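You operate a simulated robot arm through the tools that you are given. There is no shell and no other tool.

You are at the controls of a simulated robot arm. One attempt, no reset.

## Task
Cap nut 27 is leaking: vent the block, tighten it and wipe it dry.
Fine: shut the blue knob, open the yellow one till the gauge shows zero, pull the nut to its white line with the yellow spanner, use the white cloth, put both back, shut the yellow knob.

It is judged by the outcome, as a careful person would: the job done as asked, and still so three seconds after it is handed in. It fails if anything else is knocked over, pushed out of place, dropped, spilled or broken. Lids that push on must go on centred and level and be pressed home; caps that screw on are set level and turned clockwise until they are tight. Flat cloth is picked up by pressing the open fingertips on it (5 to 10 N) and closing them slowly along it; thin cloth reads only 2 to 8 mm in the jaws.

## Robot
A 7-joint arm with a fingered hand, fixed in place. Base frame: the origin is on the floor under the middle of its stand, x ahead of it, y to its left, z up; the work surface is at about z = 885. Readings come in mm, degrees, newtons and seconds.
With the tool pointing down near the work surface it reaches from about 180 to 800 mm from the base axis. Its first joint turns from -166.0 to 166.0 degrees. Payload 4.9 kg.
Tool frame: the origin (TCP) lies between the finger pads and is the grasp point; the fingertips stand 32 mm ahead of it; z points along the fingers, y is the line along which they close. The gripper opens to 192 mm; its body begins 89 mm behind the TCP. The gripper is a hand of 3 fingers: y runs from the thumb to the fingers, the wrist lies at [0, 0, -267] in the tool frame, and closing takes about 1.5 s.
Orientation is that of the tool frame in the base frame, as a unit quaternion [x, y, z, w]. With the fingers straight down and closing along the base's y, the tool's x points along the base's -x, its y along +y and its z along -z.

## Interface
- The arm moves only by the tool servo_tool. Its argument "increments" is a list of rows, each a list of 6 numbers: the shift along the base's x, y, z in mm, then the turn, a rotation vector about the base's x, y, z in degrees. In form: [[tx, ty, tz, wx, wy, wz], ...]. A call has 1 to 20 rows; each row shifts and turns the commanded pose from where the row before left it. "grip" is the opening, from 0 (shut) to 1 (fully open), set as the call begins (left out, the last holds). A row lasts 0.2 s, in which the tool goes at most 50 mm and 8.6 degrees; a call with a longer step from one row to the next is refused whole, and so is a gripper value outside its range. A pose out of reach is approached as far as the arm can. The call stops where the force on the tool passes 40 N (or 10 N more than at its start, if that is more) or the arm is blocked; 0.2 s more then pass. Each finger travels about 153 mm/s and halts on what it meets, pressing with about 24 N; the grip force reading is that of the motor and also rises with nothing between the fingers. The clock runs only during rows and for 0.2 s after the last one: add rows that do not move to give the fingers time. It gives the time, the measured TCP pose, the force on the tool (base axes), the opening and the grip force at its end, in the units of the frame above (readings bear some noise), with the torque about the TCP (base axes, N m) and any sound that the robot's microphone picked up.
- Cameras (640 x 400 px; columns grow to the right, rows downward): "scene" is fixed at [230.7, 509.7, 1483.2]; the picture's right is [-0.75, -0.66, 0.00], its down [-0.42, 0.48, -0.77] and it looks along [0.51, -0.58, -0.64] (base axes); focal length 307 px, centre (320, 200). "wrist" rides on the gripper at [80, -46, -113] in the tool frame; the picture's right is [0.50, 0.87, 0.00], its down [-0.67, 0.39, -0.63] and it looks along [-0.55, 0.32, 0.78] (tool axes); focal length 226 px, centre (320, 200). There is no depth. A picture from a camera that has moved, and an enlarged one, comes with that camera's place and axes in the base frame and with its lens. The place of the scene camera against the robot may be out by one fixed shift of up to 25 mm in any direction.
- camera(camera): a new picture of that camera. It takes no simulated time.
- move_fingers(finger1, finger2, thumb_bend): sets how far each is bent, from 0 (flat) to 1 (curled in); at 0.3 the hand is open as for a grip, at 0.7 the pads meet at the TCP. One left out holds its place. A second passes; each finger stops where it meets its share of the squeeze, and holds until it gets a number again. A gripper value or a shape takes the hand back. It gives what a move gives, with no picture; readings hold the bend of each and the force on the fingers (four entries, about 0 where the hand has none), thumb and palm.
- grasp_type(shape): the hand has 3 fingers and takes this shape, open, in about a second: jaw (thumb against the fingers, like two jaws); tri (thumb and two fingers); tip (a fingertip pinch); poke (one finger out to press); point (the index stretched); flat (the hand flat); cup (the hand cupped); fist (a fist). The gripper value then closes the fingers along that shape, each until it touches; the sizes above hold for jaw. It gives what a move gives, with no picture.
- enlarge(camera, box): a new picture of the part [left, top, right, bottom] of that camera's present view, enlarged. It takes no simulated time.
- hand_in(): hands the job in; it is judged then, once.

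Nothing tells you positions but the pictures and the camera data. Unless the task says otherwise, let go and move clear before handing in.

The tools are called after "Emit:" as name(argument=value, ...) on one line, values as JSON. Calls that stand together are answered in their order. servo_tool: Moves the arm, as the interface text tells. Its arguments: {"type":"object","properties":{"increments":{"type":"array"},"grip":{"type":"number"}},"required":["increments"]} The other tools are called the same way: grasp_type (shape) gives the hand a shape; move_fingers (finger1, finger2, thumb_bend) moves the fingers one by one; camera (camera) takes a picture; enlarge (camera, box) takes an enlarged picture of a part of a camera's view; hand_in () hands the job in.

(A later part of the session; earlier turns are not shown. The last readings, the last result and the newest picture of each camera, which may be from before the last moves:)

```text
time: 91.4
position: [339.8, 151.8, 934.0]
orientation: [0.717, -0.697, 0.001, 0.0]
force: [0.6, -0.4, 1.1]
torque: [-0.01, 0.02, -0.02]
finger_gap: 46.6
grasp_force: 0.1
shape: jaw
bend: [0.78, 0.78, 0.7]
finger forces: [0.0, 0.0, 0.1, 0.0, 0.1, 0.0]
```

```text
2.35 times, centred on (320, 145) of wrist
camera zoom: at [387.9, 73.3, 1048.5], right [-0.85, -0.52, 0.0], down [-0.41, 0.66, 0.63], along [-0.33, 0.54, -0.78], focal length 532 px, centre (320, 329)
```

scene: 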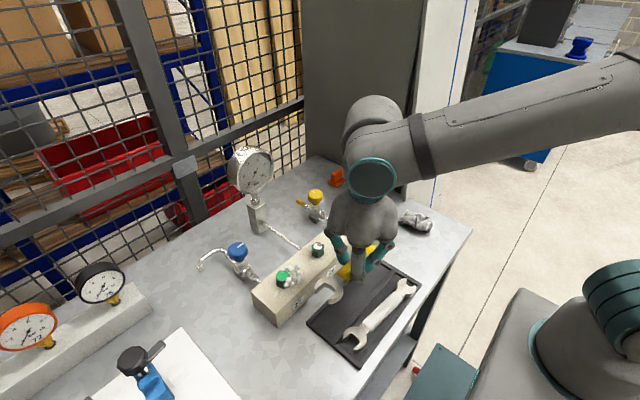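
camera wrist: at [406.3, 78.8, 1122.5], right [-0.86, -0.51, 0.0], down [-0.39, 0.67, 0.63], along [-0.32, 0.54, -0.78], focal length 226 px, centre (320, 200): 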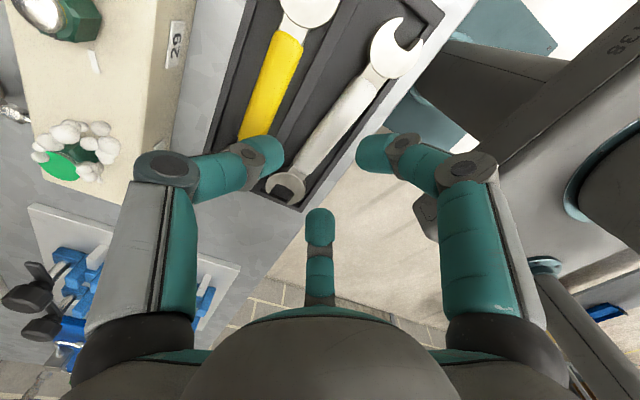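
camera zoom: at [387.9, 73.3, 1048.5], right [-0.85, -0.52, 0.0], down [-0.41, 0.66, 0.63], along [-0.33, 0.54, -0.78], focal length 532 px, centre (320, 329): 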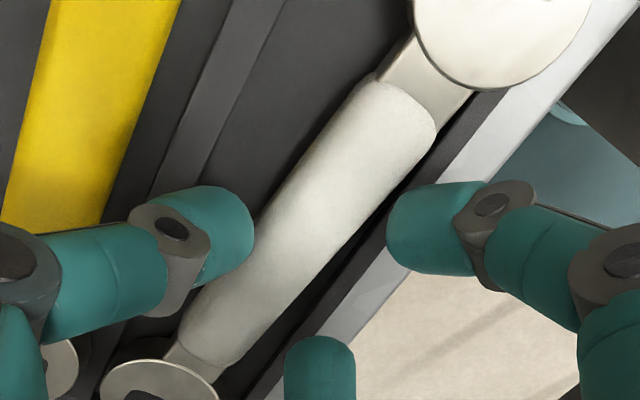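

Emit:
servo_tool(increments=[[2, 0, -1, 0, 0, 0], [2, 0, 0, 0, 0, 0], [2, 0, 0, 0, 0, 0], [0, 0, 0, 0, 0, 0]])

Emit:
servo_tool(increments=[[2, 0, 0, 0, 0, 0], [2, 0, 0, 0, 0, 0], [0, 0, 0, 0, 0, 0]])

Emit:
enlarge(camera="wrist", box=[220, 60, 420, 230])

```text
time: 92.4
position: [345.7, 150.3, 934.6]
orientation: [0.716, -0.698, 0.0, 0.0]
force: [-1.3, 0.1, 0.7]
torque: [-0.04, 0.06, -0.05]
finger_gap: 46.7
grasp_force: 0.1
shape: jaw
bend: [0.78, 0.78, 0.7]
finger forces: [1.5, 0.0, 0.0, 0.1, 0.1, 0.0]
```

```text
time: 93.2
position: [349.3, 150.4, 934.4]
orientation: [0.717, -0.697, -0.001, -0.001]
force: [-1.4, -0.5, 0.4]
torque: [0.01, 0.02, -0.03]
finger_gap: 46.4
grasp_force: 0.1
shape: jaw
bend: [0.78, 0.78, 0.7]
finger forces: [1.3, 0.1, 0.1, 0.0, 0.0, 0.0]
```

```text
2.35 times, centred on (320, 145) of wrist
camera zoom: at [397.9, 73.5, 1047.7], right [-0.85, -0.52, 0.0], down [-0.41, 0.66, 0.63], along [-0.33, 0.54, -0.78], focal length 532 px, centre (320, 329)
```

zoom: 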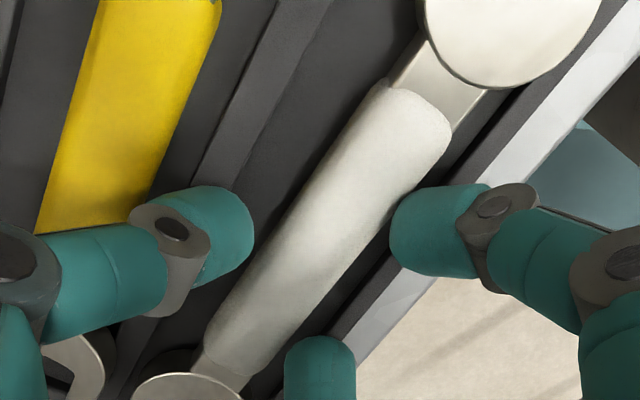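

Emit:
servo_tool(increments=[[2, 0, 0, 0, 0, 0], [2, 0, 0, 0, 0, 0], [0, 0, 0, 0, 0, 0]])

Emit:
enlarge(camera="wrist", box=[220, 0, 420, 230])

```text
time: 94.0
position: [352.8, 151.4, 934.0]
orientation: [0.717, -0.697, 0.001, 0.0]
force: [-1.6, -0.4, 0.6]
torque: [0.0, 0.04, 0.01]
finger_gap: 46.5
grasp_force: 0.0
shape: jaw
bend: [0.78, 0.78, 0.7]
finger forces: [1.6, 0.4, 0.1, 0.1, 0.1, 0.0]
```

```text
1.74 times, centred on (320, 115) of wrist
camera zoom: at [401.6, 73.2, 1048.0], right [-0.85, -0.52, 0.0], down [-0.41, 0.66, 0.63], along [-0.33, 0.54, -0.78], focal length 393 px, centre (320, 348)
```

zoom: 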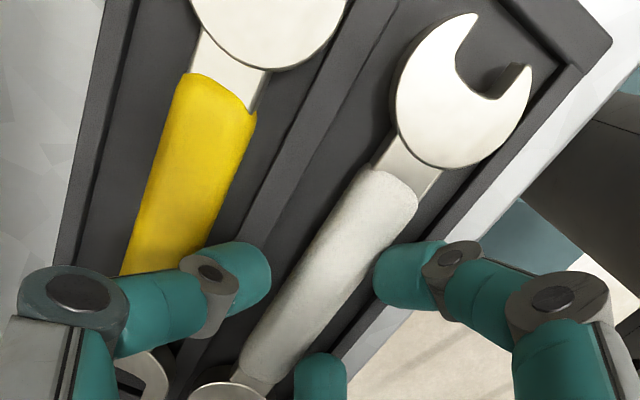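

Both fingers now rest lightly on it, and the white spanner looks parallel to the slot again. I'll back off, lift and compare.

Emit:
servo_tool(increments=[[-3, 0, 0, 0, 0, 0], [0, 0, 15, 0, 0, 0], [0, 0, 35, 0, 0, 0], [0, 0, 40, 0, 0, 0], [0, 0, 30, 0, 0, 0], [40, 0, 0, 0, 0, 0], [0, 0, 0, 0, 0, 0]])

Emit:
camera(camera="wrist")

Emit:
enlarge(camera="wrist", box=[250, 20, 430, 210])

Emit:
enlarge(camera="scene", box=[300, 230, 430, 370])

```text
time: 95.6
position: [390.9, 150.8, 1053.6]
orientation: [0.717, -0.697, 0.0, 0.0]
force: [0.2, -0.2, -1.8]
torque: [0.02, -0.05, 0.0]
finger_gap: 46.0
grasp_force: 0.0
shape: jaw
bend: [0.78, 0.78, 0.7]
finger forces: [0.0, 0.0, 0.0, 0.0, 0.0, 0.0]
```

```text
taken
camera wrist: at [439.0, 73.8, 1168.1], right [-0.85, -0.52, 0.0], down [-0.41, 0.66, 0.63], along [-0.33, 0.54, -0.78], focal length 226 px, centre (320, 200)
```

wrist: 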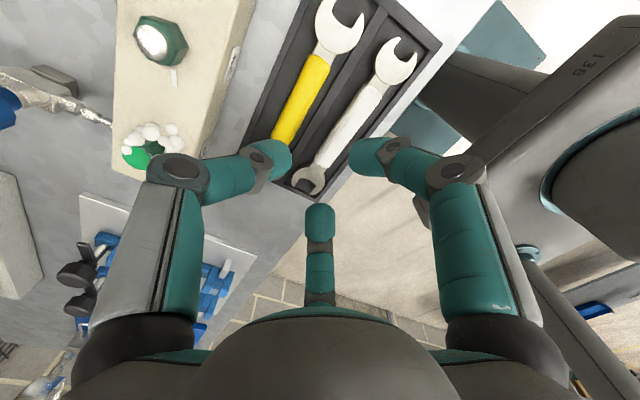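

```text
2.11 times, centred on (340, 115) of wrist
camera zoom: at [439.0, 73.8, 1168.1], right [-0.85, -0.52, 0.0], down [-0.41, 0.66, 0.63], along [-0.33, 0.54, -0.78], focal length 476 px, centre (278, 379)
```

zoom: 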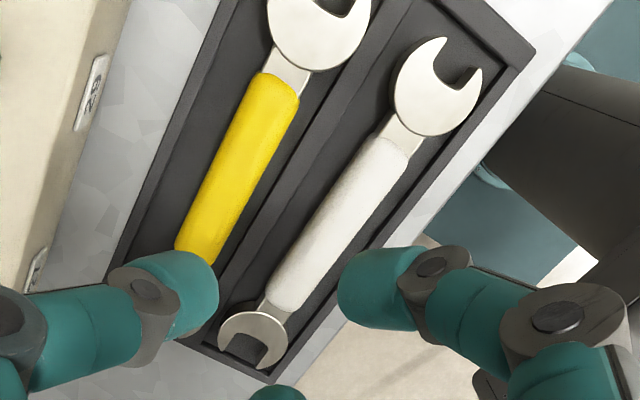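

```text
2.86 times, centred on (365, 300) of scene
camera zoom: at [230.7, 509.7, 1483.2], right [-0.75, -0.66, 0.0], down [-0.42, 0.48, -0.77], along [0.51, -0.58, -0.64], focal length 878 px, centre (191, -86)
```

zoom: 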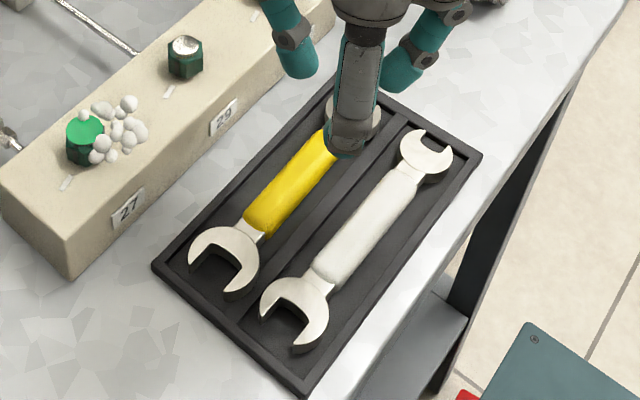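

Both spanners now sit in their slots as they were originally. Next is the cloth near (440, −127), and there is a wall just beyond the bench edge there. I'll move over slowly with the hand turned so the camera stays clear of it.

Emit:
servo_tool(increments=[[2, -12, 0, 0, 0, -8.4], [2, -12, 0, 0, 0, -8.4], [2, -12, 0, 0, 0, -8.4], [2, -12, 0, 0, 0, -8.4], [2, -12, 0, 0, 0, -8.4], [2, -12, 0, 0, 0, -8.4], [2, -12, 0, 0, 0, -8.4], [2, -12, 0, 0, 0, -8.4], [2, -12, 0, 0, 0, -8.4], [2, -12, 0, 0, 0, -8.4], [2, -12, 0, 0, 0, -8.4], [2, -12, 0, 0, 0, -8.4], [2, -12, 0, 0, 0, -8.4], [2, -12, 0, 0, 0, -8.4], [2, -12, 0, 0, 0, -8.4], [2, -12, 0, 0, 0, -8.4], [2, -12, 0, 0, 0, -8.4], [2, -6, 0, 0, 0, -8.4], [0, 0, 0, 0, 0, 0]], grip=0.4)

Emit:
camera(camera="wrist")

Emit:
enlarge(camera="wrist", box=[200, 80, 380, 230])

Emit:
camera(camera="scene")

```text
time: 99.6
position: [426.6, -61.6, 1053.6]
orientation: [0.497, 0.868, 0.0, -0.001]
force: [0.6, 0.3, 0.2]
torque: [0.0, 0.01, -0.02]
finger_gap: 76.5
grasp_force: 0.1
shape: jaw
bend: [0.42, 0.42, 0.7]
finger forces: [0.0, 0.1, 0.0, 0.0, 0.1, 0.1]
```

```text
taken
camera wrist: at [346.6, -13.6, 1168.5], right [0.5, 0.87, 0.0], down [0.67, -0.38, 0.63], along [0.55, -0.31, -0.78], focal length 226 px, centre (320, 200)
```

wrist: 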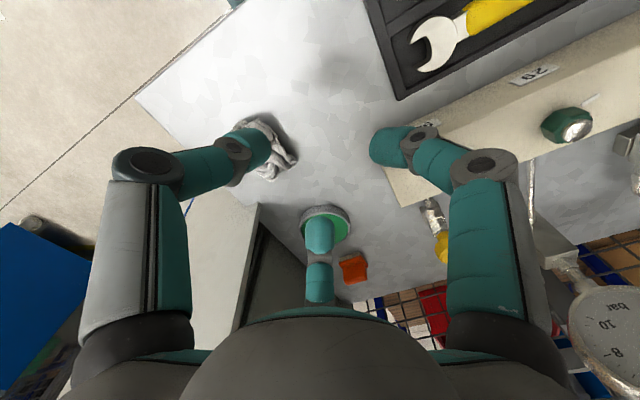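

```text
2.67 times, centred on (290, 155) of wrist
camera zoom: at [346.6, -13.6, 1168.5], right [0.5, 0.87, 0.0], down [0.67, -0.38, 0.63], along [0.55, -0.31, -0.78], focal length 603 px, centre (400, 320)
```

zoom: 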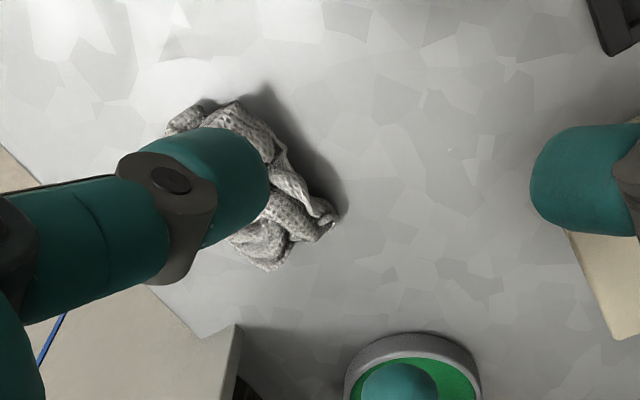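

```text
taken
```

scene: 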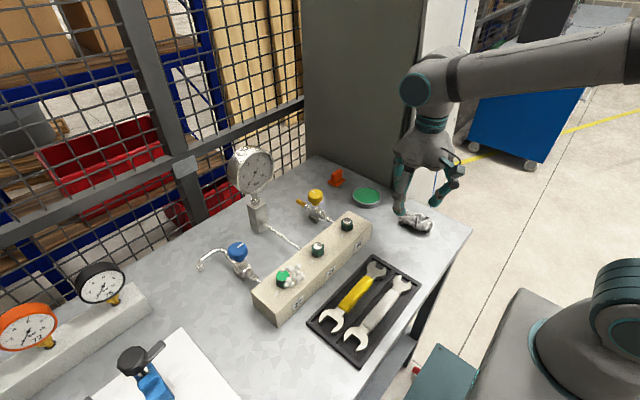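

Emit:
servo_tool(increments=[[0, -30, -10, 0, 0, 0], [1, -30, -15, 0, 0, 0], [0, -16, -15, 0, 0, 0], [0, 0, 0, 0, 0, 0]], grip=0.5)

Emit:
camera(camera="wrist")

Emit:
enlarge(camera="wrist", box=[220, 70, 420, 220])

Emit:
enlarge(camera="scene", box=[340, 120, 480, 260])

```text
time: 100.6
position: [428.1, -135.9, 1016.3]
orientation: [0.497, 0.868, -0.001, 0.0]
force: [-0.2, 0.2, 1.1]
torque: [-0.01, 0.02, 0.0]
finger_gap: 95.4
grasp_force: 0.1
shape: jaw
bend: [0.37, 0.37, 0.7]
finger forces: [0.0, 0.1, 0.1, 0.0, 0.1, 0.1]
```

```text
taken
camera wrist: at [348.6, -88.9, 1129.7], right [0.49, 0.87, 0.0], down [0.67, -0.38, 0.63], along [0.55, -0.31, -0.78], focal length 226 px, centre (320, 200)
```

wrist: 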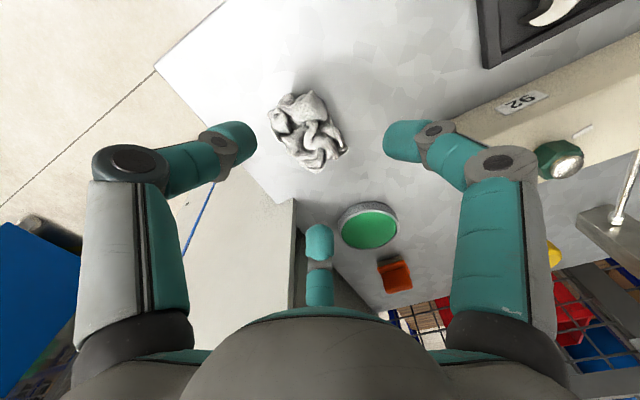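

```text
2.67 times, centred on (320, 145) of wrist
camera zoom: at [348.6, -88.9, 1129.7], right [0.49, 0.87, 0.0], down [0.67, -0.38, 0.63], along [0.55, -0.31, -0.78], focal length 603 px, centre (320, 347)
```

zoom: 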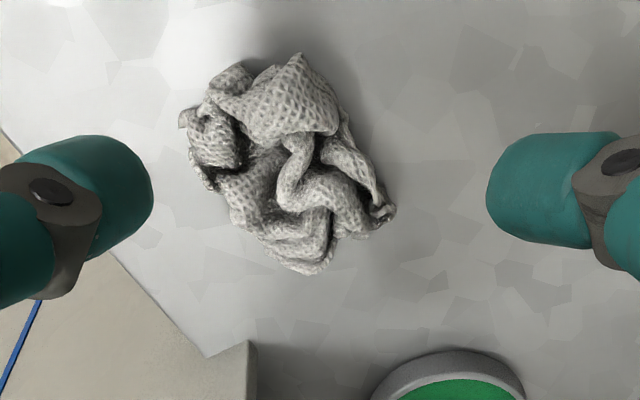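

```text
2.86 times, centred on (410, 190) of scene
camera zoom: at [230.7, 509.7, 1483.2], right [-0.75, -0.66, 0.0], down [-0.42, 0.48, -0.77], along [0.51, -0.58, -0.64], focal length 878 px, centre (63, 229)
```

zoom: 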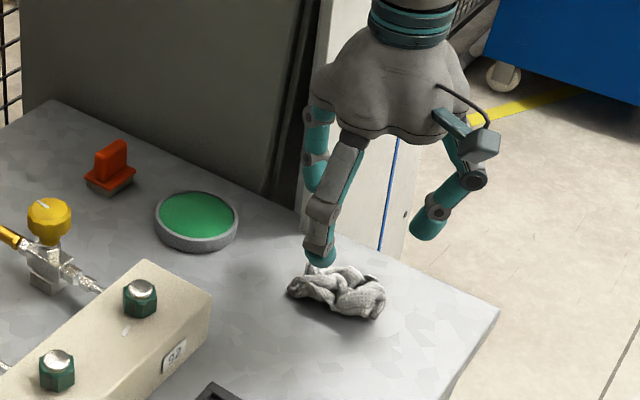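

Emit:
servo_tool(increments=[[-2, -6, -20, 0, 0, 0], [-2, -5, -25, 0, 0, 0], [0, 0, -25, 0, 0, 0], [0, 0, -10, 0, 0, 0], [0, 0, 0, 0, 0, 0]])

Emit:
enlarge(camera="wrist", box=[200, 80, 440, 260])

Emit:
enlarge(camera="scene", box=[340, 140, 480, 260])

```text
time: 101.8
position: [423.9, -146.3, 933.9]
orientation: [0.497, 0.868, 0.0, -0.001]
force: [1.2, -0.3, -0.1]
torque: [-0.02, -0.01, 0.0]
finger_gap: 95.7
grasp_force: 0.0
shape: jaw
bend: [0.37, 0.37, 0.7]
finger forces: [0.0, 0.1, 0.0, 0.0, 0.0, 0.1]
```

```text
2.22 times, centred on (320, 170) of wrist
camera zoom: at [344.0, -99.3, 1047.7], right [0.49, 0.87, 0.0], down [0.67, -0.38, 0.63], along [0.55, -0.31, -0.78], focal length 502 px, centre (320, 267)
```

zoom: 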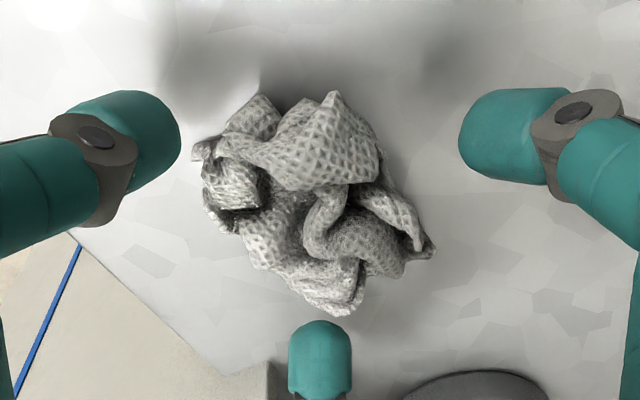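

```text
3.33 times, centred on (410, 200) of scene
camera zoom: at [230.7, 509.7, 1483.2], right [-0.75, -0.66, 0.0], down [-0.42, 0.48, -0.77], along [0.51, -0.58, -0.64], focal length 1024 px, centre (20, 200)
```

zoom: 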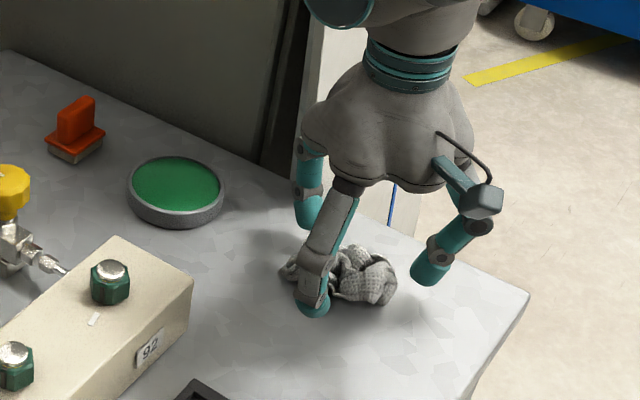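

The hand is centred over the crumpled cloth with fingers all round it. I'll lower until the tips just meet the bench, then close slowly.

Emit:
servo_tool(increments=[[0, 0, -4, 0, 0, 0], [0, 0, -3, 0, 0, 0], [0, 0, 0, 0, 0, 0]])

Emit:
servo_tool(increments=[[0, 0, -2, 0, 0, 0], [0, 0, 0, 0, 0, 0]])

```text
time: 102.6
position: [424.0, -146.1, 926.3]
orientation: [0.497, 0.868, 0.0, 0.0]
force: [0.0, -0.2, 0.4]
torque: [0.01, -0.03, -0.04]
finger_gap: 95.7
grasp_force: 0.0
shape: jaw
bend: [0.37, 0.36, 0.7]
finger forces: [0.1, 0.7, 0.1, 0.0, 0.1, 0.0]
```

```text
time: 103.2
position: [424.7, -145.7, 924.7]
orientation: [0.496, 0.868, 0.0, 0.0]
force: [-0.8, 0.1, -0.2]
torque: [-0.02, -0.07, -0.04]
finger_gap: 95.8
grasp_force: 0.0
shape: jaw
bend: [0.37, 0.36, 0.7]
finger forces: [0.1, 0.6, 0.0, 0.0, 0.0, 0.0]
```

Emit:
servo_tool(increments=[[0, 0, 0, 0, 0, 0]], grip=0.4)

Emit:
servo_tool(increments=[[0, 0, 0, 0, 0, 0]], grip=0.3)

Emit:
servo_tool(increments=[[0, 0, 0, 0, 0, 0]], grip=0.2)

Emit:
servo_tool(increments=[[0, 0, 0, 0, 0, 0], [0, 0, 0, 0, 0, 0]], grip=0.1)

Emit:
servo_tool(increments=[[0, 0, 0, 0, 0, 0], [0, 0, 0, 0, 0, 0], [0, 0, 0, 0, 0, 0]], grip=0.0)

Emit:
enlarge(camera="wrist", box=[200, 80, 440, 260])

Emit:
enlarge(camera="scene", box=[340, 140, 480, 260])

```text
time: 103.6
position: [423.4, -146.7, 925.9]
orientation: [0.497, 0.868, -0.001, 0.0]
force: [0.5, 0.0, -0.4]
torque: [0.0, 0.04, 0.0]
finger_gap: 68.3
grasp_force: 23.3
shape: jaw
bend: [0.44, 0.44, 0.7]
finger forces: [20.8, 18.9, 0.0, 0.0, 20.6, 0.1]
```

```text
time: 104.0
position: [423.2, -145.7, 924.9]
orientation: [0.498, 0.867, 0.001, 0.0]
force: [-0.3, 0.6, 0.5]
torque: [0.01, 0.01, 0.02]
finger_gap: 67.5
grasp_force: 24.0
shape: jaw
bend: [0.44, 0.44, 0.7]
finger forces: [21.9, 19.7, 0.0, 0.0, 21.6, 0.1]
```

```text
time: 104.4
position: [423.9, -145.7, 924.5]
orientation: [0.497, 0.868, 0.0, 0.0]
force: [0.3, 0.2, -0.2]
torque: [0.01, 0.0, -0.04]
finger_gap: 67.6
grasp_force: 23.4
shape: jaw
bend: [0.44, 0.44, 0.7]
finger forces: [22.0, 19.8, 0.1, 0.1, 21.6, 0.0]
```

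```text
time: 105.0
position: [423.9, -146.6, 925.4]
orientation: [0.497, 0.868, 0.0, 0.001]
force: [1.0, 0.0, 0.8]
torque: [0.01, -0.01, -0.02]
finger_gap: 67.2
grasp_force: 23.4
shape: jaw
bend: [0.44, 0.44, 0.7]
finger forces: [21.9, 19.9, 0.0, 0.1, 21.5, 0.1]
```

```text
time: 105.8
position: [423.5, -146.0, 925.7]
orientation: [0.496, 0.868, 0.0, -0.001]
force: [0.1, 0.0, 0.3]
torque: [0.0, 0.02, 0.02]
finger_gap: 67.4
grasp_force: 24.3
shape: jaw
bend: [0.44, 0.44, 0.7]
finger forces: [22.0, 19.8, 0.0, 0.0, 21.6, 0.0]
```

```text
2.22 times, centred on (320, 170) of wrist
camera zoom: at [344.4, -99.8, 1039.1], right [0.49, 0.87, 0.0], down [0.67, -0.38, 0.63], along [0.55, -0.31, -0.78], focal length 502 px, centre (320, 267)
```

zoom: 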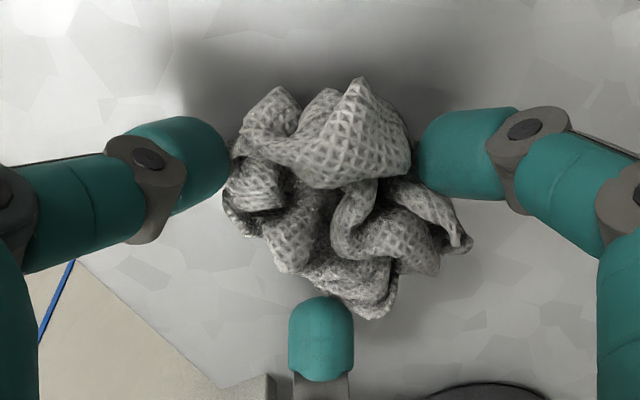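

```text
3.33 times, centred on (410, 200) of scene
camera zoom: at [230.7, 509.7, 1483.2], right [-0.75, -0.66, 0.0], down [-0.42, 0.48, -0.77], along [0.51, -0.58, -0.64], focal length 1024 px, centre (20, 200)
```

zoom: 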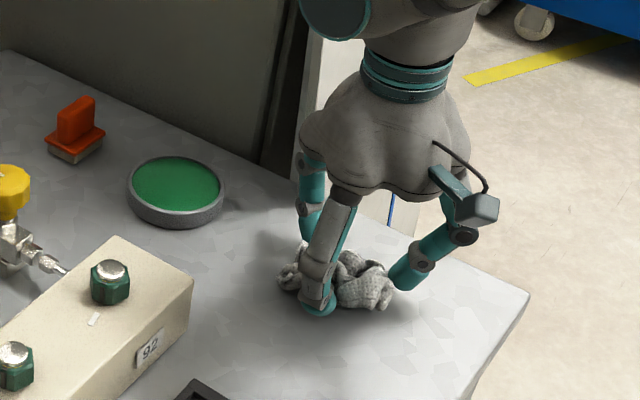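

The cloth is held firmly as a wad, its underside about 40 mm below the TCP. I'll lift it and carry it over to nut 27.

Emit:
servo_tool(increments=[[0, 0, 10, 0, 0, 0], [0, 0, 30, 0, 0, 0], [0, 0, 45, 0, 0, 0], [0, 0, 45, 0, 0, 0], [0, 0, 0, 0, 0, 0]])

Emit:
enlarge(camera="scene", box=[340, 120, 480, 260])

Emit:
servo_tool(increments=[[9, 34, 0, 0, 0, 0], [9, 34, 0, 0, 0, 0], [9, 34, 0, 0, 0, 0], [9, 34, 0, 0, 0, 0], [9, 34, 0, 0, 0, 0], [9, 34, 0, 0, 0, 0], [9, 34, 0, 0, 0, 0], [9, 34, 0, 0, 0, 0], [9, 34, 0, 0, 0, 0], [9, 34, 0, 0, 0, 0], [9, 34, 0, 0, 0, 0], [12, 32, 0, 0, 0, 0], [0, 0, 0, 0, 0, 0]])

Emit:
camera(camera="wrist")

Emit:
enlarge(camera="scene", box=[220, 160, 360, 300])

```text
time: 107.0
position: [421.8, -146.4, 1056.0]
orientation: [0.497, 0.868, 0.0, 0.0]
force: [0.0, -0.5, 0.4]
torque: [-0.04, -0.02, 0.02]
finger_gap: 67.4
grasp_force: 23.9
shape: jaw
bend: [0.44, 0.44, 0.7]
finger forces: [22.1, 19.7, 0.0, 0.0, 21.5, 0.0]
```

```text
2.86 times, centred on (410, 190) of scene
camera zoom: at [230.7, 509.7, 1483.2], right [-0.75, -0.66, 0.0], down [-0.42, 0.48, -0.77], along [0.51, -0.58, -0.64], focal length 878 px, centre (63, 229)
```

zoom: 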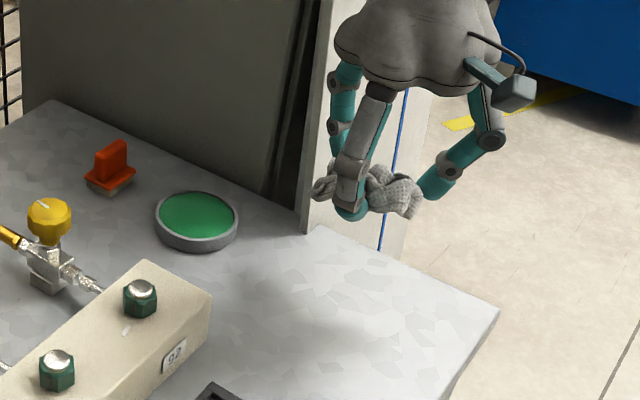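

```text
time: 109.8
position: [534.1, 262.2, 1055.8]
orientation: [0.497, 0.868, 0.001, 0.0]
force: [-0.3, -0.8, 0.1]
torque: [-0.03, 0.04, 0.03]
finger_gap: 67.6
grasp_force: 23.8
shape: jaw
bend: [0.44, 0.44, 0.7]
finger forces: [22.0, 19.7, 0.1, 0.1, 21.5, 0.1]
```

```text
taken
camera wrist: at [454.6, 308.4, 1170.0], right [0.49, 0.87, 0.0], down [0.67, -0.38, 0.63], along [0.55, -0.31, -0.78], focal length 226 px, centre (320, 200)
```

wrist: 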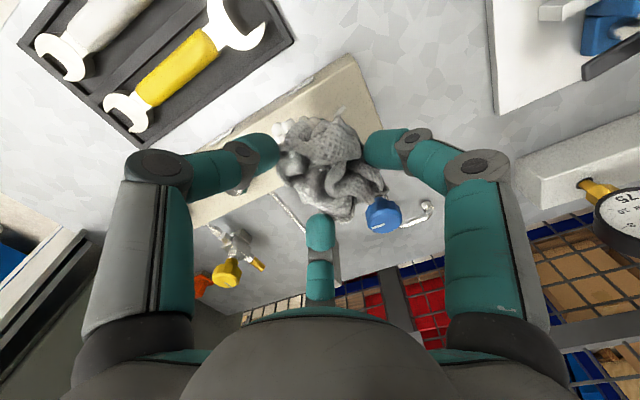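

```text
2.86 times, centred on (290, 230) of scene
camera zoom: at [230.7, 509.7, 1483.2], right [-0.75, -0.66, 0.0], down [-0.42, 0.48, -0.77], along [0.51, -0.58, -0.64], focal length 878 px, centre (406, 114)
```

zoom: 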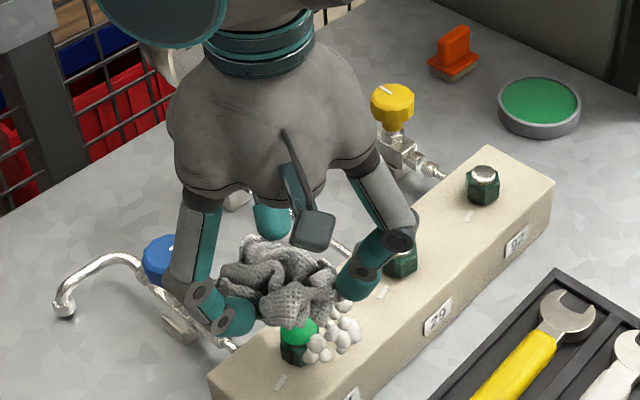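

Emit:
servo_tool(increments=[[1, -1, -15, 0, 0, 0], [1, 0, -15, 0, 0, 0], [0, 0, -10, 0, 0, 0], [0, 0, 0, 0, 0, 0]])

Emit:
servo_tool(increments=[[0, 0, -4, 0, 0, 0], [0, 0, 0, 0, 0, 0]])

Emit:
servo_tool(increments=[[0, 0, -3, 0, 0, 0], [0, 0, 0, 0, 0, 0]])

Emit:
enlarge(camera="scene", box=[230, 190, 350, 310])

```text
time: 110.8
position: [536.1, 261.0, 1016.3]
orientation: [0.497, 0.868, -0.001, 0.0]
force: [-0.7, 0.8, 0.8]
torque: [0.03, 0.02, 0.01]
finger_gap: 67.6
grasp_force: 24.4
shape: jaw
bend: [0.44, 0.44, 0.7]
finger forces: [22.0, 19.9, 0.1, 0.0, 21.5, 0.1]
```

```text
time: 111.4
position: [537.3, 259.2, 1012.5]
orientation: [0.497, 0.868, 0.001, 0.0]
force: [-0.2, 0.4, 3.8]
torque: [-0.03, 0.05, 0.03]
finger_gap: 67.3
grasp_force: 24.0
shape: jaw
bend: [0.44, 0.44, 0.7]
finger forces: [22.3, 19.7, 0.0, 0.0, 22.5, 0.0]
```

```text
time: 112.0
position: [536.8, 259.5, 1011.2]
orientation: [0.497, 0.868, 0.002, 0.0]
force: [-4.3, 1.1, 20.4]
torque: [-0.08, 0.06, -0.02]
finger_gap: 67.7
grasp_force: 24.4
shape: jaw
bend: [0.44, 0.44, 0.7]
finger forces: [25.8, 20.1, 0.0, 0.0, 27.1, 0.0]
```

```text
3.33 times, centred on (290, 250) of scene
camera zoom: at [230.7, 509.7, 1483.2], right [-0.75, -0.66, 0.0], down [-0.42, 0.48, -0.77], along [0.51, -0.58, -0.64], focal length 1024 px, centre (420, 33)
```

zoom: 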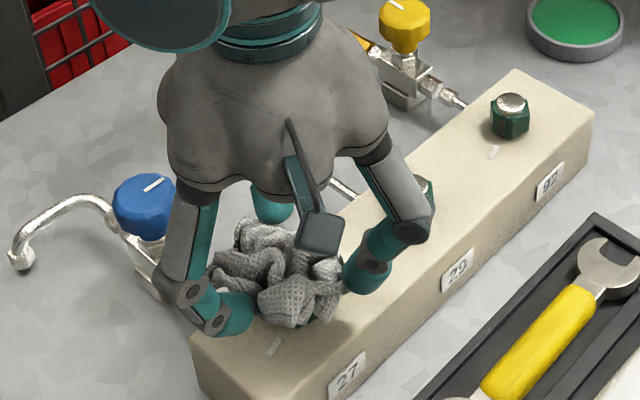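

The cloth is on the nut. I'll ease off to about 8 N and wipe with small strokes in x and y.

Emit:
servo_tool(increments=[[0, 0, 1.6, 0, 0, 0], [0, 0, 0, 0, 0, 0]])

Emit:
servo_tool(increments=[[5, 0, 0, 0, 0, 0], [5, 0, 0, 0, 0, 0], [-5, 0, 0, 0, 0, 0], [-5, 0, 0, 0, 0, 0], [-5, 0, 0, 0, 0, 0], [-5, 0, 0, 0, 0, 0], [5, 0, 0, 0, 0, 0], [5, 0, 0, 0, 0, 0], [0, 5, 0, 0, 0, 0], [0, 5, 0, 0, 0, 0], [0, -5, 0, 0, 0, 0], [0, -5, 0, 0, 0, 0], [0, -5, 0, 0, 0, 0], [0, -5, 0, 0, 0, 0], [0, 5, 0, 0, 0, 0], [0, 5, 0, 0, 0, 0], [0, 0, 0, 0, 0, 0]])

Emit:
enlarge(camera="scene", box=[230, 190, 350, 310])

```text
time: 112.6
position: [534.7, 259.2, 1010.3]
orientation: [0.497, 0.868, 0.0, 0.0]
force: [-4.2, 3.0, 19.7]
torque: [0.06, 0.06, -0.02]
finger_gap: 68.1
grasp_force: 23.7
shape: jaw
bend: [0.44, 0.44, 0.7]
finger forces: [27.5, 20.2, 0.0, 0.0, 26.3, 0.0]
```

```text
time: 116.2
position: [536.4, 256.8, 1010.1]
orientation: [0.496, 0.868, 0.0, 0.0]
force: [-0.4, -9.0, 13.2]
torque: [-0.37, -0.02, -0.09]
finger_gap: 68.4
grasp_force: 24.4
shape: jaw
bend: [0.44, 0.44, 0.69]
finger forces: [23.7, 24.3, 0.1, 0.0, 27.3, 0.1]
```

```text
3.33 times, centred on (290, 250) of scene
camera zoom: at [230.7, 509.7, 1483.2], right [-0.75, -0.66, 0.0], down [-0.42, 0.48, -0.77], along [0.51, -0.58, -0.64], focal length 1024 px, centre (420, 33)
```

zoom: 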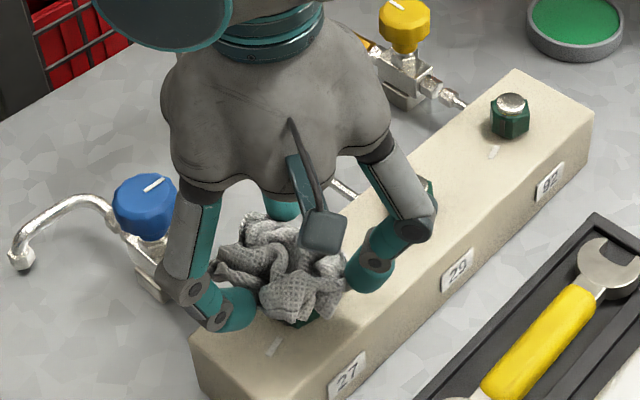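

Emit:
servo_tool(increments=[[0, 0, 10, 0, 0, 0], [0, 0, 20, 0, 0, 0], [-20, -10, 20, 0, 0, 0], [-30, -20, 0, 0, 0, 0], [-30, -30, 0, 0, 0, 0], [-30, -30, 0, 0, 0, 0], [0, 0, 0, 0, 0, 0]])

Emit:
enlarge(camera="scene", box=[240, 230, 330, 310])

Emit:
camera(camera="wrist")

```text
time: 117.8
position: [426.9, 168.1, 1061.3]
orientation: [0.497, 0.868, 0.0, 0.0]
force: [-0.7, -0.2, -0.3]
torque: [-0.01, 0.0, -0.01]
finger_gap: 67.7
grasp_force: 23.9
shape: jaw
bend: [0.44, 0.44, 0.69]
finger forces: [25.4, 21.5, 0.1, 0.0, 21.6, 0.1]
```

```text
5.00 times, centred on (285, 270) of scene
camera zoom: at [230.7, 509.7, 1483.2], right [-0.75, -0.66, 0.0], down [-0.42, 0.48, -0.77], along [0.51, -0.58, -0.64], focal length 1536 px, centre (495, -150)
```

zoom: 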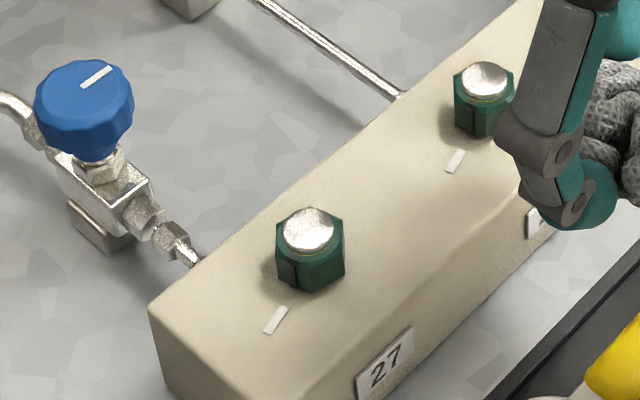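

```text
taken
camera wrist: at [347.4, 214.5, 1175.4], right [0.49, 0.87, 0.0], down [0.67, -0.38, 0.63], along [0.55, -0.31, -0.78], focal length 226 px, centre (320, 200)
```

wrist: 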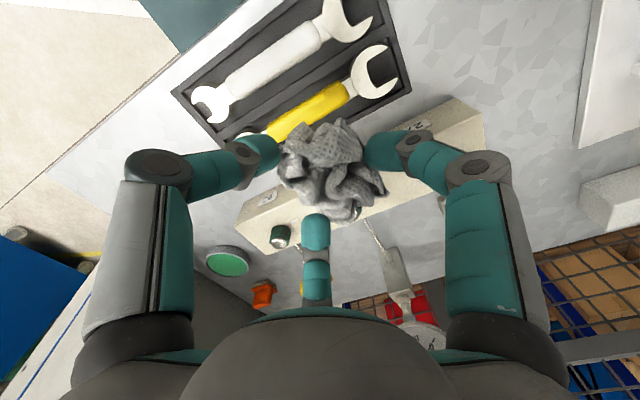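

The nut is clean and dry now: silver dome, no foam, and its mark on the line. I'll take the cloth back to where it was.

Emit:
servo_tool(increments=[[0, -35, 0, 0, 0, 0], [0, -35, 0, 0, 0, 0], [0, -35, 0, 0, 0, 0], [0, -35, 0, 0, 0, 0], [0, -35, 0, 0, 0, 0], [0, -35, 0, 0, 0, 0], [0, -35, 0, 0, 0, 0], [0, -35, 0, 0, 0, 0], [-2, -34, 0, 0, 0, 0], [0, 0, -35, 0, 0, 0], [0, 0, -35, 0, 0, 0], [0, 0, -35, 0, 0, 0], [0, 0, 0, 0, 0, 0]])

Emit:
enlarge(camera="scene", box=[340, 140, 480, 260])

```text
time: 120.6
position: [424.3, -145.7, 954.9]
orientation: [0.497, 0.868, 0.0, 0.0]
force: [0.9, -0.2, 0.3]
torque: [0.01, -0.02, -0.02]
finger_gap: 67.5
grasp_force: 23.7
shape: jaw
bend: [0.44, 0.44, 0.69]
finger forces: [25.3, 21.2, 0.0, 0.0, 21.4, 0.0]
```

```text
3.33 times, centred on (410, 200) of scene
camera zoom: at [230.7, 509.7, 1483.2], right [-0.75, -0.66, 0.0], down [-0.42, 0.48, -0.77], along [0.51, -0.58, -0.64], focal length 1024 px, centre (20, 200)
```

zoom: 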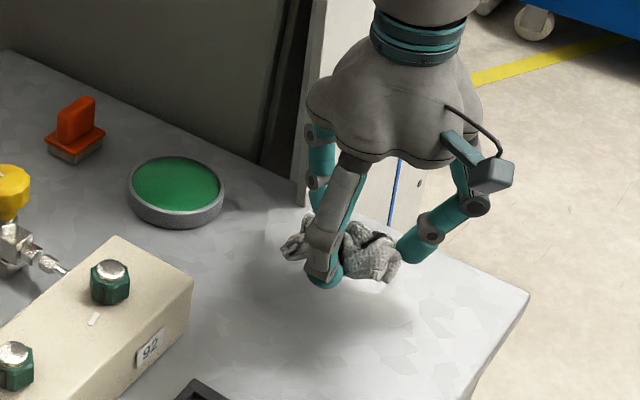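

Emit:
servo_tool(increments=[[0, 0, -12, 0, 0, 0], [0, 0, -10, 0, 0, 0], [0, 0, 0, 0, 0, 0]])

Emit:
servo_tool(increments=[[0, 0, -3, 0, 0, 0], [0, 0, 0, 0, 0, 0]])

Emit:
servo_tool(increments=[[0, 0, -2.5, 0, 0, 0], [0, 0, 0, 0, 0, 0]])

```text
time: 121.4
position: [423.3, -144.4, 933.1]
orientation: [0.497, 0.868, 0.0, 0.001]
force: [0.2, -0.6, 0.5]
torque: [-0.01, -0.01, 0.0]
finger_gap: 67.5
grasp_force: 24.2
shape: jaw
bend: [0.44, 0.44, 0.69]
finger forces: [25.4, 21.1, 0.1, 0.0, 21.4, 0.0]
```

```text
time: 122.0
position: [423.0, -144.9, 931.5]
orientation: [0.497, 0.868, 0.001, 0.0]
force: [-0.2, 0.3, 0.3]
torque: [-0.02, -0.02, 0.0]
finger_gap: 67.5
grasp_force: 23.7
shape: jaw
bend: [0.44, 0.44, 0.69]
finger forces: [25.4, 21.1, 0.0, 0.0, 21.3, 0.0]
```

```text
time: 122.6
position: [423.1, -144.5, 927.1]
orientation: [0.497, 0.868, 0.0, 0.0]
force: [0.3, 0.4, -0.6]
torque: [0.01, -0.01, -0.01]
finger_gap: 67.4
grasp_force: 24.0
shape: jaw
bend: [0.44, 0.44, 0.69]
finger forces: [25.5, 21.1, 0.0, 0.1, 21.3, 0.0]
```

Emit:
servo_tool(increments=[[0, -1, -2, 0, 0, 0], [0, 0, 0, 0, 0, 0]])

Emit:
servo_tool(increments=[[0, 0, -1.5, 0, 0, 0], [0, 0, 0, 0, 0, 0]])

Emit:
enlarge(camera="scene", box=[360, 170, 450, 260])

```text
time: 123.2
position: [424.2, -146.8, 924.7]
orientation: [0.497, 0.867, 0.0, 0.0]
force: [0.4, 0.1, -0.5]
torque: [-0.04, 0.01, 0.02]
finger_gap: 67.5
grasp_force: 23.8
shape: jaw
bend: [0.44, 0.44, 0.69]
finger forces: [25.4, 21.1, 0.1, 0.1, 21.3, 0.1]
```

```text
time: 123.8
position: [422.6, -145.9, 923.3]
orientation: [0.497, 0.868, 0.001, 0.0]
force: [0.4, 0.6, -1.5]
torque: [-0.01, 0.0, -0.07]
finger_gap: 67.5
grasp_force: 24.0
shape: jaw
bend: [0.44, 0.44, 0.69]
finger forces: [25.3, 21.1, 0.0, 0.1, 21.3, 0.0]
```

```text
4.44 times, centred on (405, 215) of scene
camera zoom: at [230.7, 509.7, 1483.2], right [-0.75, -0.66, 0.0], down [-0.42, 0.48, -0.77], along [0.51, -0.58, -0.64], focal length 1365 px, centre (-58, 133)
```

zoom: 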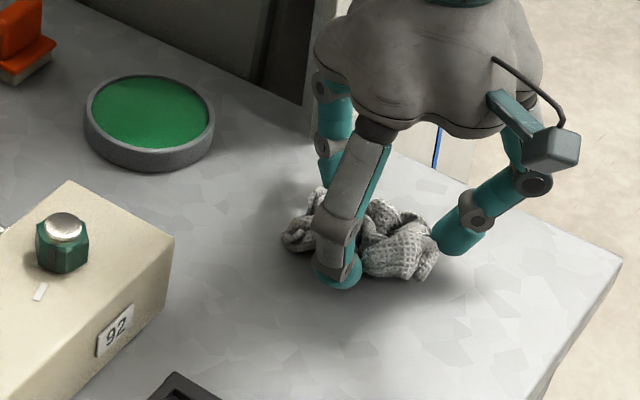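

Emit:
servo_tool(increments=[[0, 0, -1.5, 0, 0, 0], [0, 0, 0, 0, 0, 0]])

Emit:
servo_tool(increments=[[0, 0, -1.5, 0, 0, 0], [0, 0, 0, 0, 0, 0]])

```text
time: 124.4
position: [423.3, -146.6, 921.2]
orientation: [0.498, 0.867, 0.001, 0.001]
force: [-1.6, -2.1, 9.3]
torque: [0.13, 0.09, 0.05]
finger_gap: 67.6
grasp_force: 23.7
shape: jaw
bend: [0.44, 0.44, 0.69]
finger forces: [26.4, 20.7, 0.0, 0.1, 23.3, 0.0]
```

```text
time: 125.0
position: [424.7, -146.4, 921.2]
orientation: [0.497, 0.868, 0.001, 0.001]
force: [-5.8, 2.2, 27.4]
torque: [0.16, 0.0, -0.09]
finger_gap: 68.0
grasp_force: 23.7
shape: jaw
bend: [0.43, 0.44, 0.69]
finger forces: [29.7, 20.5, 0.0, 0.0, 26.5, 0.0]
```

Emit:
servo_tool(increments=[[0, 0, 1.5, 0, 0, 0], [0, 0, 0.5, 0, 0, 0], [0, 0, 0, 0, 0, 0]])

Emit:
servo_tool(increments=[[0, 0, 0, 0, 0, 0], [0, 0, 0, 0, 0, 0]], grip=0.4)

Emit:
servo_tool(increments=[[0, 0, 0, 0, 0, 0], [0, 0, 0, 0, 0, 0], [0, 0, 0, 0, 0, 0]], grip=0.52)

Emit:
servo_tool(increments=[[0, 0, 10, 0, 0, 0], [0, 0, 30, 0, 0, 0], [0, 0, 45, 0, 0, 0], [0, 0, 45, 0, 0, 0], [0, 0, 0, 0, 0, 0]])

Emit:
camera(camera="wrist")

Emit:
enlarge(camera="scene", box=[300, 150, 480, 260])

```text
time: 125.8
position: [423.3, -146.5, 923.1]
orientation: [0.498, 0.867, 0.0, -0.001]
force: [-0.5, 2.8, 13.4]
torque: [0.19, -0.07, -0.04]
finger_gap: 67.9
grasp_force: 24.0
shape: jaw
bend: [0.43, 0.44, 0.69]
finger forces: [28.8, 22.2, 0.0, 0.0, 22.3, 0.0]
```

```text
time: 126.4
position: [423.8, -146.8, 921.3]
orientation: [0.498, 0.867, 0.0, -0.001]
force: [0.5, -0.8, 0.5]
torque: [-0.02, 0.02, -0.02]
finger_gap: 76.8
grasp_force: 0.0
shape: jaw
bend: [0.42, 0.42, 0.7]
finger forces: [0.3, 0.7, 0.0, 0.0, 0.0, 0.0]
```

```text
time: 127.2
position: [425.4, -145.8, 922.5]
orientation: [0.496, 0.868, 0.001, 0.001]
force: [0.4, -1.0, -0.8]
torque: [0.02, 0.01, -0.03]
finger_gap: 99.4
grasp_force: 0.1
shape: jaw
bend: [0.36, 0.36, 0.7]
finger forces: [0.1, 0.1, 0.0, 0.0, 0.0, 0.0]
```

```text
time: 128.4
position: [426.6, -146.5, 1053.3]
orientation: [0.497, 0.868, -0.001, 0.0]
force: [0.2, 0.2, -0.3]
torque: [0.01, 0.04, 0.04]
finger_gap: 99.5
grasp_force: 0.1
shape: jaw
bend: [0.36, 0.36, 0.7]
finger forces: [0.1, 0.1, 0.0, 0.0, 0.0, 0.0]
```

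```text
taken
camera wrist: at [346.6, -99.5, 1167.7], right [0.49, 0.87, 0.0], down [0.67, -0.38, 0.63], along [0.55, -0.31, -0.78], focal length 226 px, centre (320, 200)
```

wrist: 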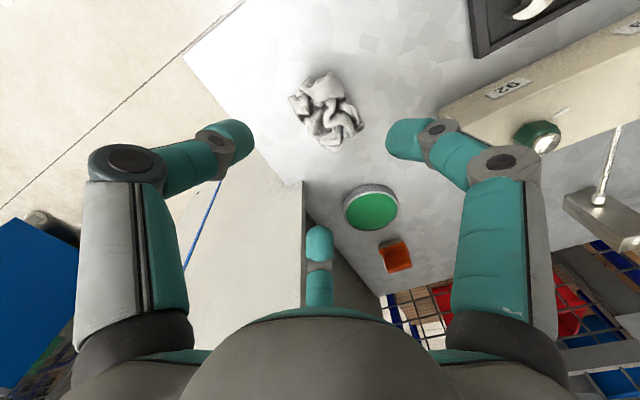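

```text
3.56 times, centred on (390, 205) of scene
camera zoom: at [230.7, 509.7, 1483.2], right [-0.75, -0.66, 0.0], down [-0.42, 0.48, -0.77], along [0.51, -0.58, -0.64], focal length 1092 px, centre (71, 182)
```

zoom: 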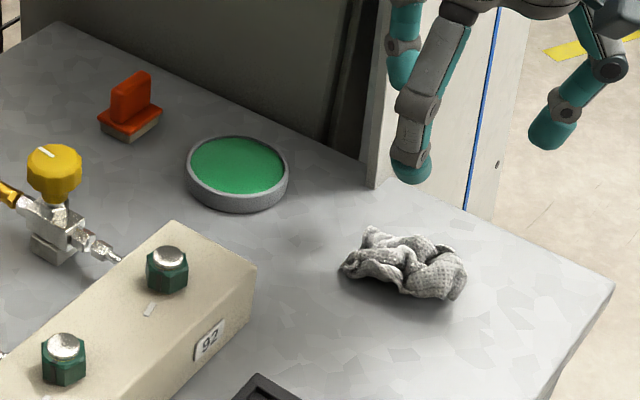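

The cloth is back where it lay. The last step is to shut the yellow knob, so I'll approach it as before with the same grip pose, staying clear of the gauge.

Emit:
servo_tool(increments=[[12, 15, 3, 0, 0, 8.3], [12, 15, 3, 0, 0, 8.3], [12, 15, 3, 0, 0, 8.3], [12, 15, 3, 0, 0, 8.3], [12, 15, 3, 0, 0, 8.3], [12, 15, 3, 0, 0, 8.3], [12, 15, 3, 0, 0, 8.3], [12, 15, 3, 0, 0, 8.3], [12, 15, 0, 0, 0, 8.3], [12, 15, 0, 0, 0, 8.3], [12, 16, 0, 0, 0, 7.6], [0, 0, 0, 0, 0, 0]], grip=0.42)

Emit:
servo_tool(increments=[[35, 0, 0, 0, 0, 0], [35, 0, 0, 0, 0, 0], [32, 0, -20, 0, 0, 0], [0, 0, -10, 0, 0, 0], [0, 0, 0, 0, 0, 0]])

Emit:
camera(camera="wrist")

Emit:
enlarge(camera="wrist", box=[240, 90, 400, 210])

Emit:
enlarge(camera="scene", box=[220, 130, 360, 240])

```text
time: 131.0
position: [554.9, 20.2, 1075.7]
orientation: [-0.268, 0.963, 0.0, 0.0]
force: [-0.2, -0.8, 0.0]
torque: [0.01, -0.02, -0.01]
finger_gap: 81.1
grasp_force: 0.1
shape: jaw
bend: [0.4, 0.4, 0.7]
finger forces: [0.0, 0.1, 0.0, 0.0, 0.1, 0.0]
```

```text
time: 132.2
position: [658.1, 19.2, 1046.7]
orientation: [-0.267, 0.964, 0.0, 0.0]
force: [0.2, 0.9, 0.1]
torque: [0.0, 0.01, 0.0]
finger_gap: 81.0
grasp_force: 0.2
shape: jaw
bend: [0.4, 0.4, 0.7]
finger forces: [0.0, 0.0, 0.1, 0.1, 0.0, 0.0]
```

```text
taken
camera wrist: at [612.7, -59.9, 1159.7], right [-0.87, 0.49, 0.0], down [0.38, 0.68, 0.63], along [0.31, 0.55, -0.78], focal length 226 px, centre (320, 200)
```

wrist: 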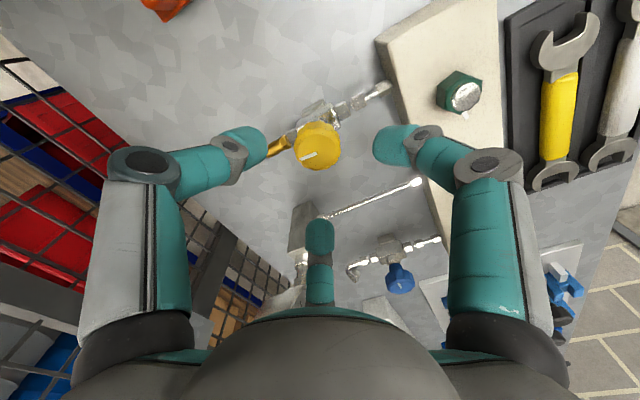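

```text
3.33 times, centred on (320, 150) of wrist
camera zoom: at [612.7, -59.9, 1159.7], right [-0.87, 0.49, 0.0], down [0.38, 0.68, 0.63], along [0.31, 0.55, -0.78], focal length 754 px, centre (320, 367)
```

zoom: 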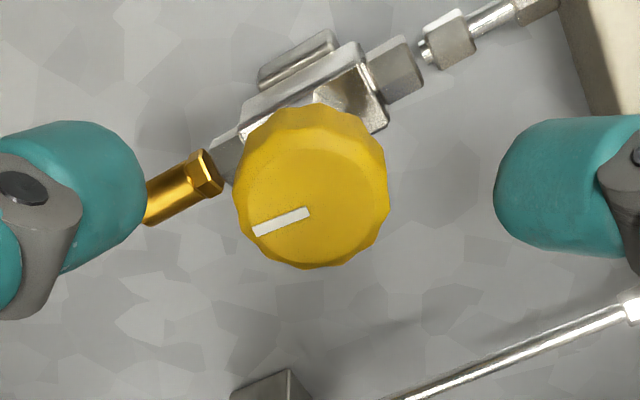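

```text
3.64 times, centred on (290, 185) of scene
camera zoom: at [230.7, 509.7, 1483.2], right [-0.75, -0.66, 0.0], down [-0.42, 0.48, -0.77], along [0.51, -0.58, -0.64], focal length 1117 px, centre (429, 254)
```

zoom: 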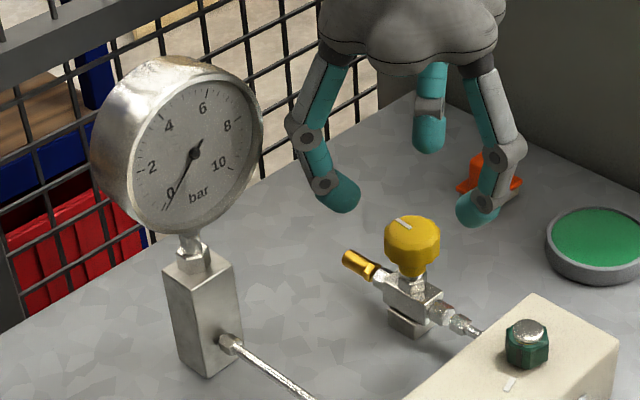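

Emit:
servo_tool(increments=[[1.5, 0.7, -20, 0, 0, 0], [1.5, 0.6, -20, 0, 0, 0], [0, 0, -12, 0, 0, 0], [0, 0, -8, 0, 0, 0], [0, 0, 0, 0, 0, 0]])

Emit:
enlarge(camera="wrist", box=[220, 90, 420, 240])

```text
time: 133.4
position: [660.7, 20.0, 988.2]
orientation: [-0.267, 0.964, 0.0, 0.0]
force: [0.1, 0.6, -0.5]
torque: [0.01, 0.04, -0.01]
finger_gap: 80.7
grasp_force: 0.1
shape: jaw
bend: [0.4, 0.4, 0.7]
finger forces: [0.1, 0.0, 0.0, 0.1, 0.1, 0.0]
```

```text
2.67 times, centred on (320, 165) of wrist
camera zoom: at [616.7, -59.3, 1101.4], right [-0.87, 0.49, 0.0], down [0.38, 0.68, 0.63], along [0.31, 0.55, -0.78], focal length 603 px, centre (320, 293)
```

zoom: 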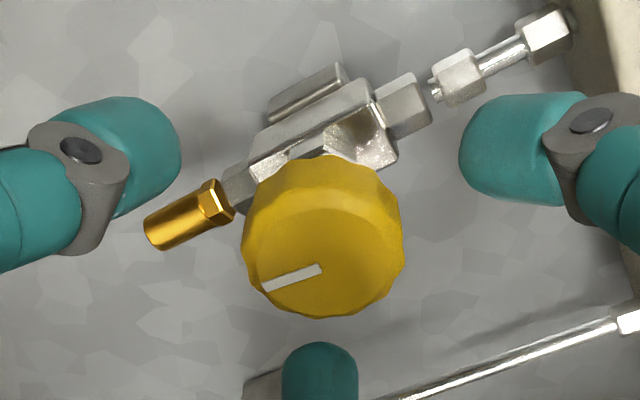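

Emit:
servo_tool(increments=[[0.5, 0.3, -1.5, 0, 0, 0], [0, 0, 0, 0, 0, 0]])

Emit:
servo_tool(increments=[[0, 0, 0, 0, 0, 0], [0, 0, 0, 0, 0, 0], [0, 0, 0, 0, 0, 0], [0, 0, 0, 0, 0, 0], [0, 0, 0, 0, 0, 0]], grip=0.1)

Emit:
servo_tool(increments=[[0, 0, 0, 0, 0, -5], [0, 0, 0, 0, 0, -6], [0, 0, 0, 0, 0, -6], [0, 0, 0, 0, 0, -6], [0, 0, 0, 0, 0, 0]])

Emit:
enlarge(camera="wrist", box=[220, 90, 420, 240])

```text
time: 134.0
position: [661.1, 21.6, 986.6]
orientation: [-0.267, 0.964, 0.001, 0.0]
force: [0.1, -0.2, -0.5]
torque: [0.02, -0.01, 0.0]
finger_gap: 81.2
grasp_force: 0.1
shape: jaw
bend: [0.4, 0.4, 0.7]
finger forces: [0.0, 0.1, 0.0, 0.0, 0.0, 0.0]
```

```text
time: 135.2
position: [662.8, 20.5, 985.0]
orientation: [-0.267, 0.964, 0.0, 0.0]
force: [0.6, 1.2, -4.5]
torque: [-0.03, -0.07, 0.05]
finger_gap: 35.2
grasp_force: 24.1
shape: jaw
bend: [0.77, 0.77, 0.7]
finger forces: [21.2, 20.2, 0.0, 0.1, 21.4, 0.1]
```

```text
time: 136.4
position: [661.8, 20.9, 986.2]
orientation: [-0.07, 0.998, -0.001, 0.0]
force: [1.9, -6.6, -1.3]
torque: [-0.25, -0.04, 0.11]
finger_gap: 34.9
grasp_force: 24.5
shape: jaw
bend: [0.77, 0.77, 0.7]
finger forces: [21.1, 19.6, 0.0, 0.0, 27.2, 0.0]
```

```text
2.67 times, centred on (320, 165) of wrist
camera zoom: at [589.4, -34.5, 1099.3], right [-0.61, 0.79, 0.0], down [0.61, 0.48, 0.63], along [0.5, 0.39, -0.78], focal length 603 px, centre (320, 293)
```

zoom: 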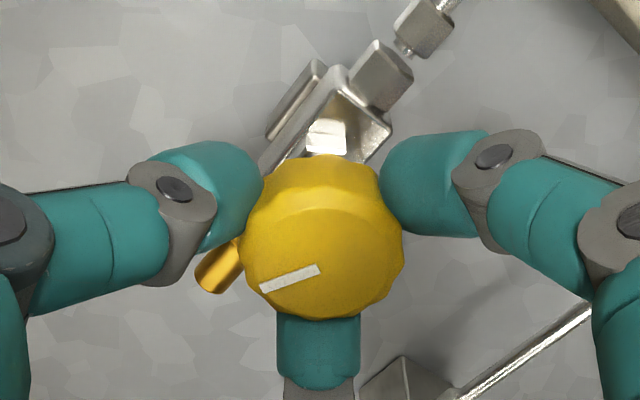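

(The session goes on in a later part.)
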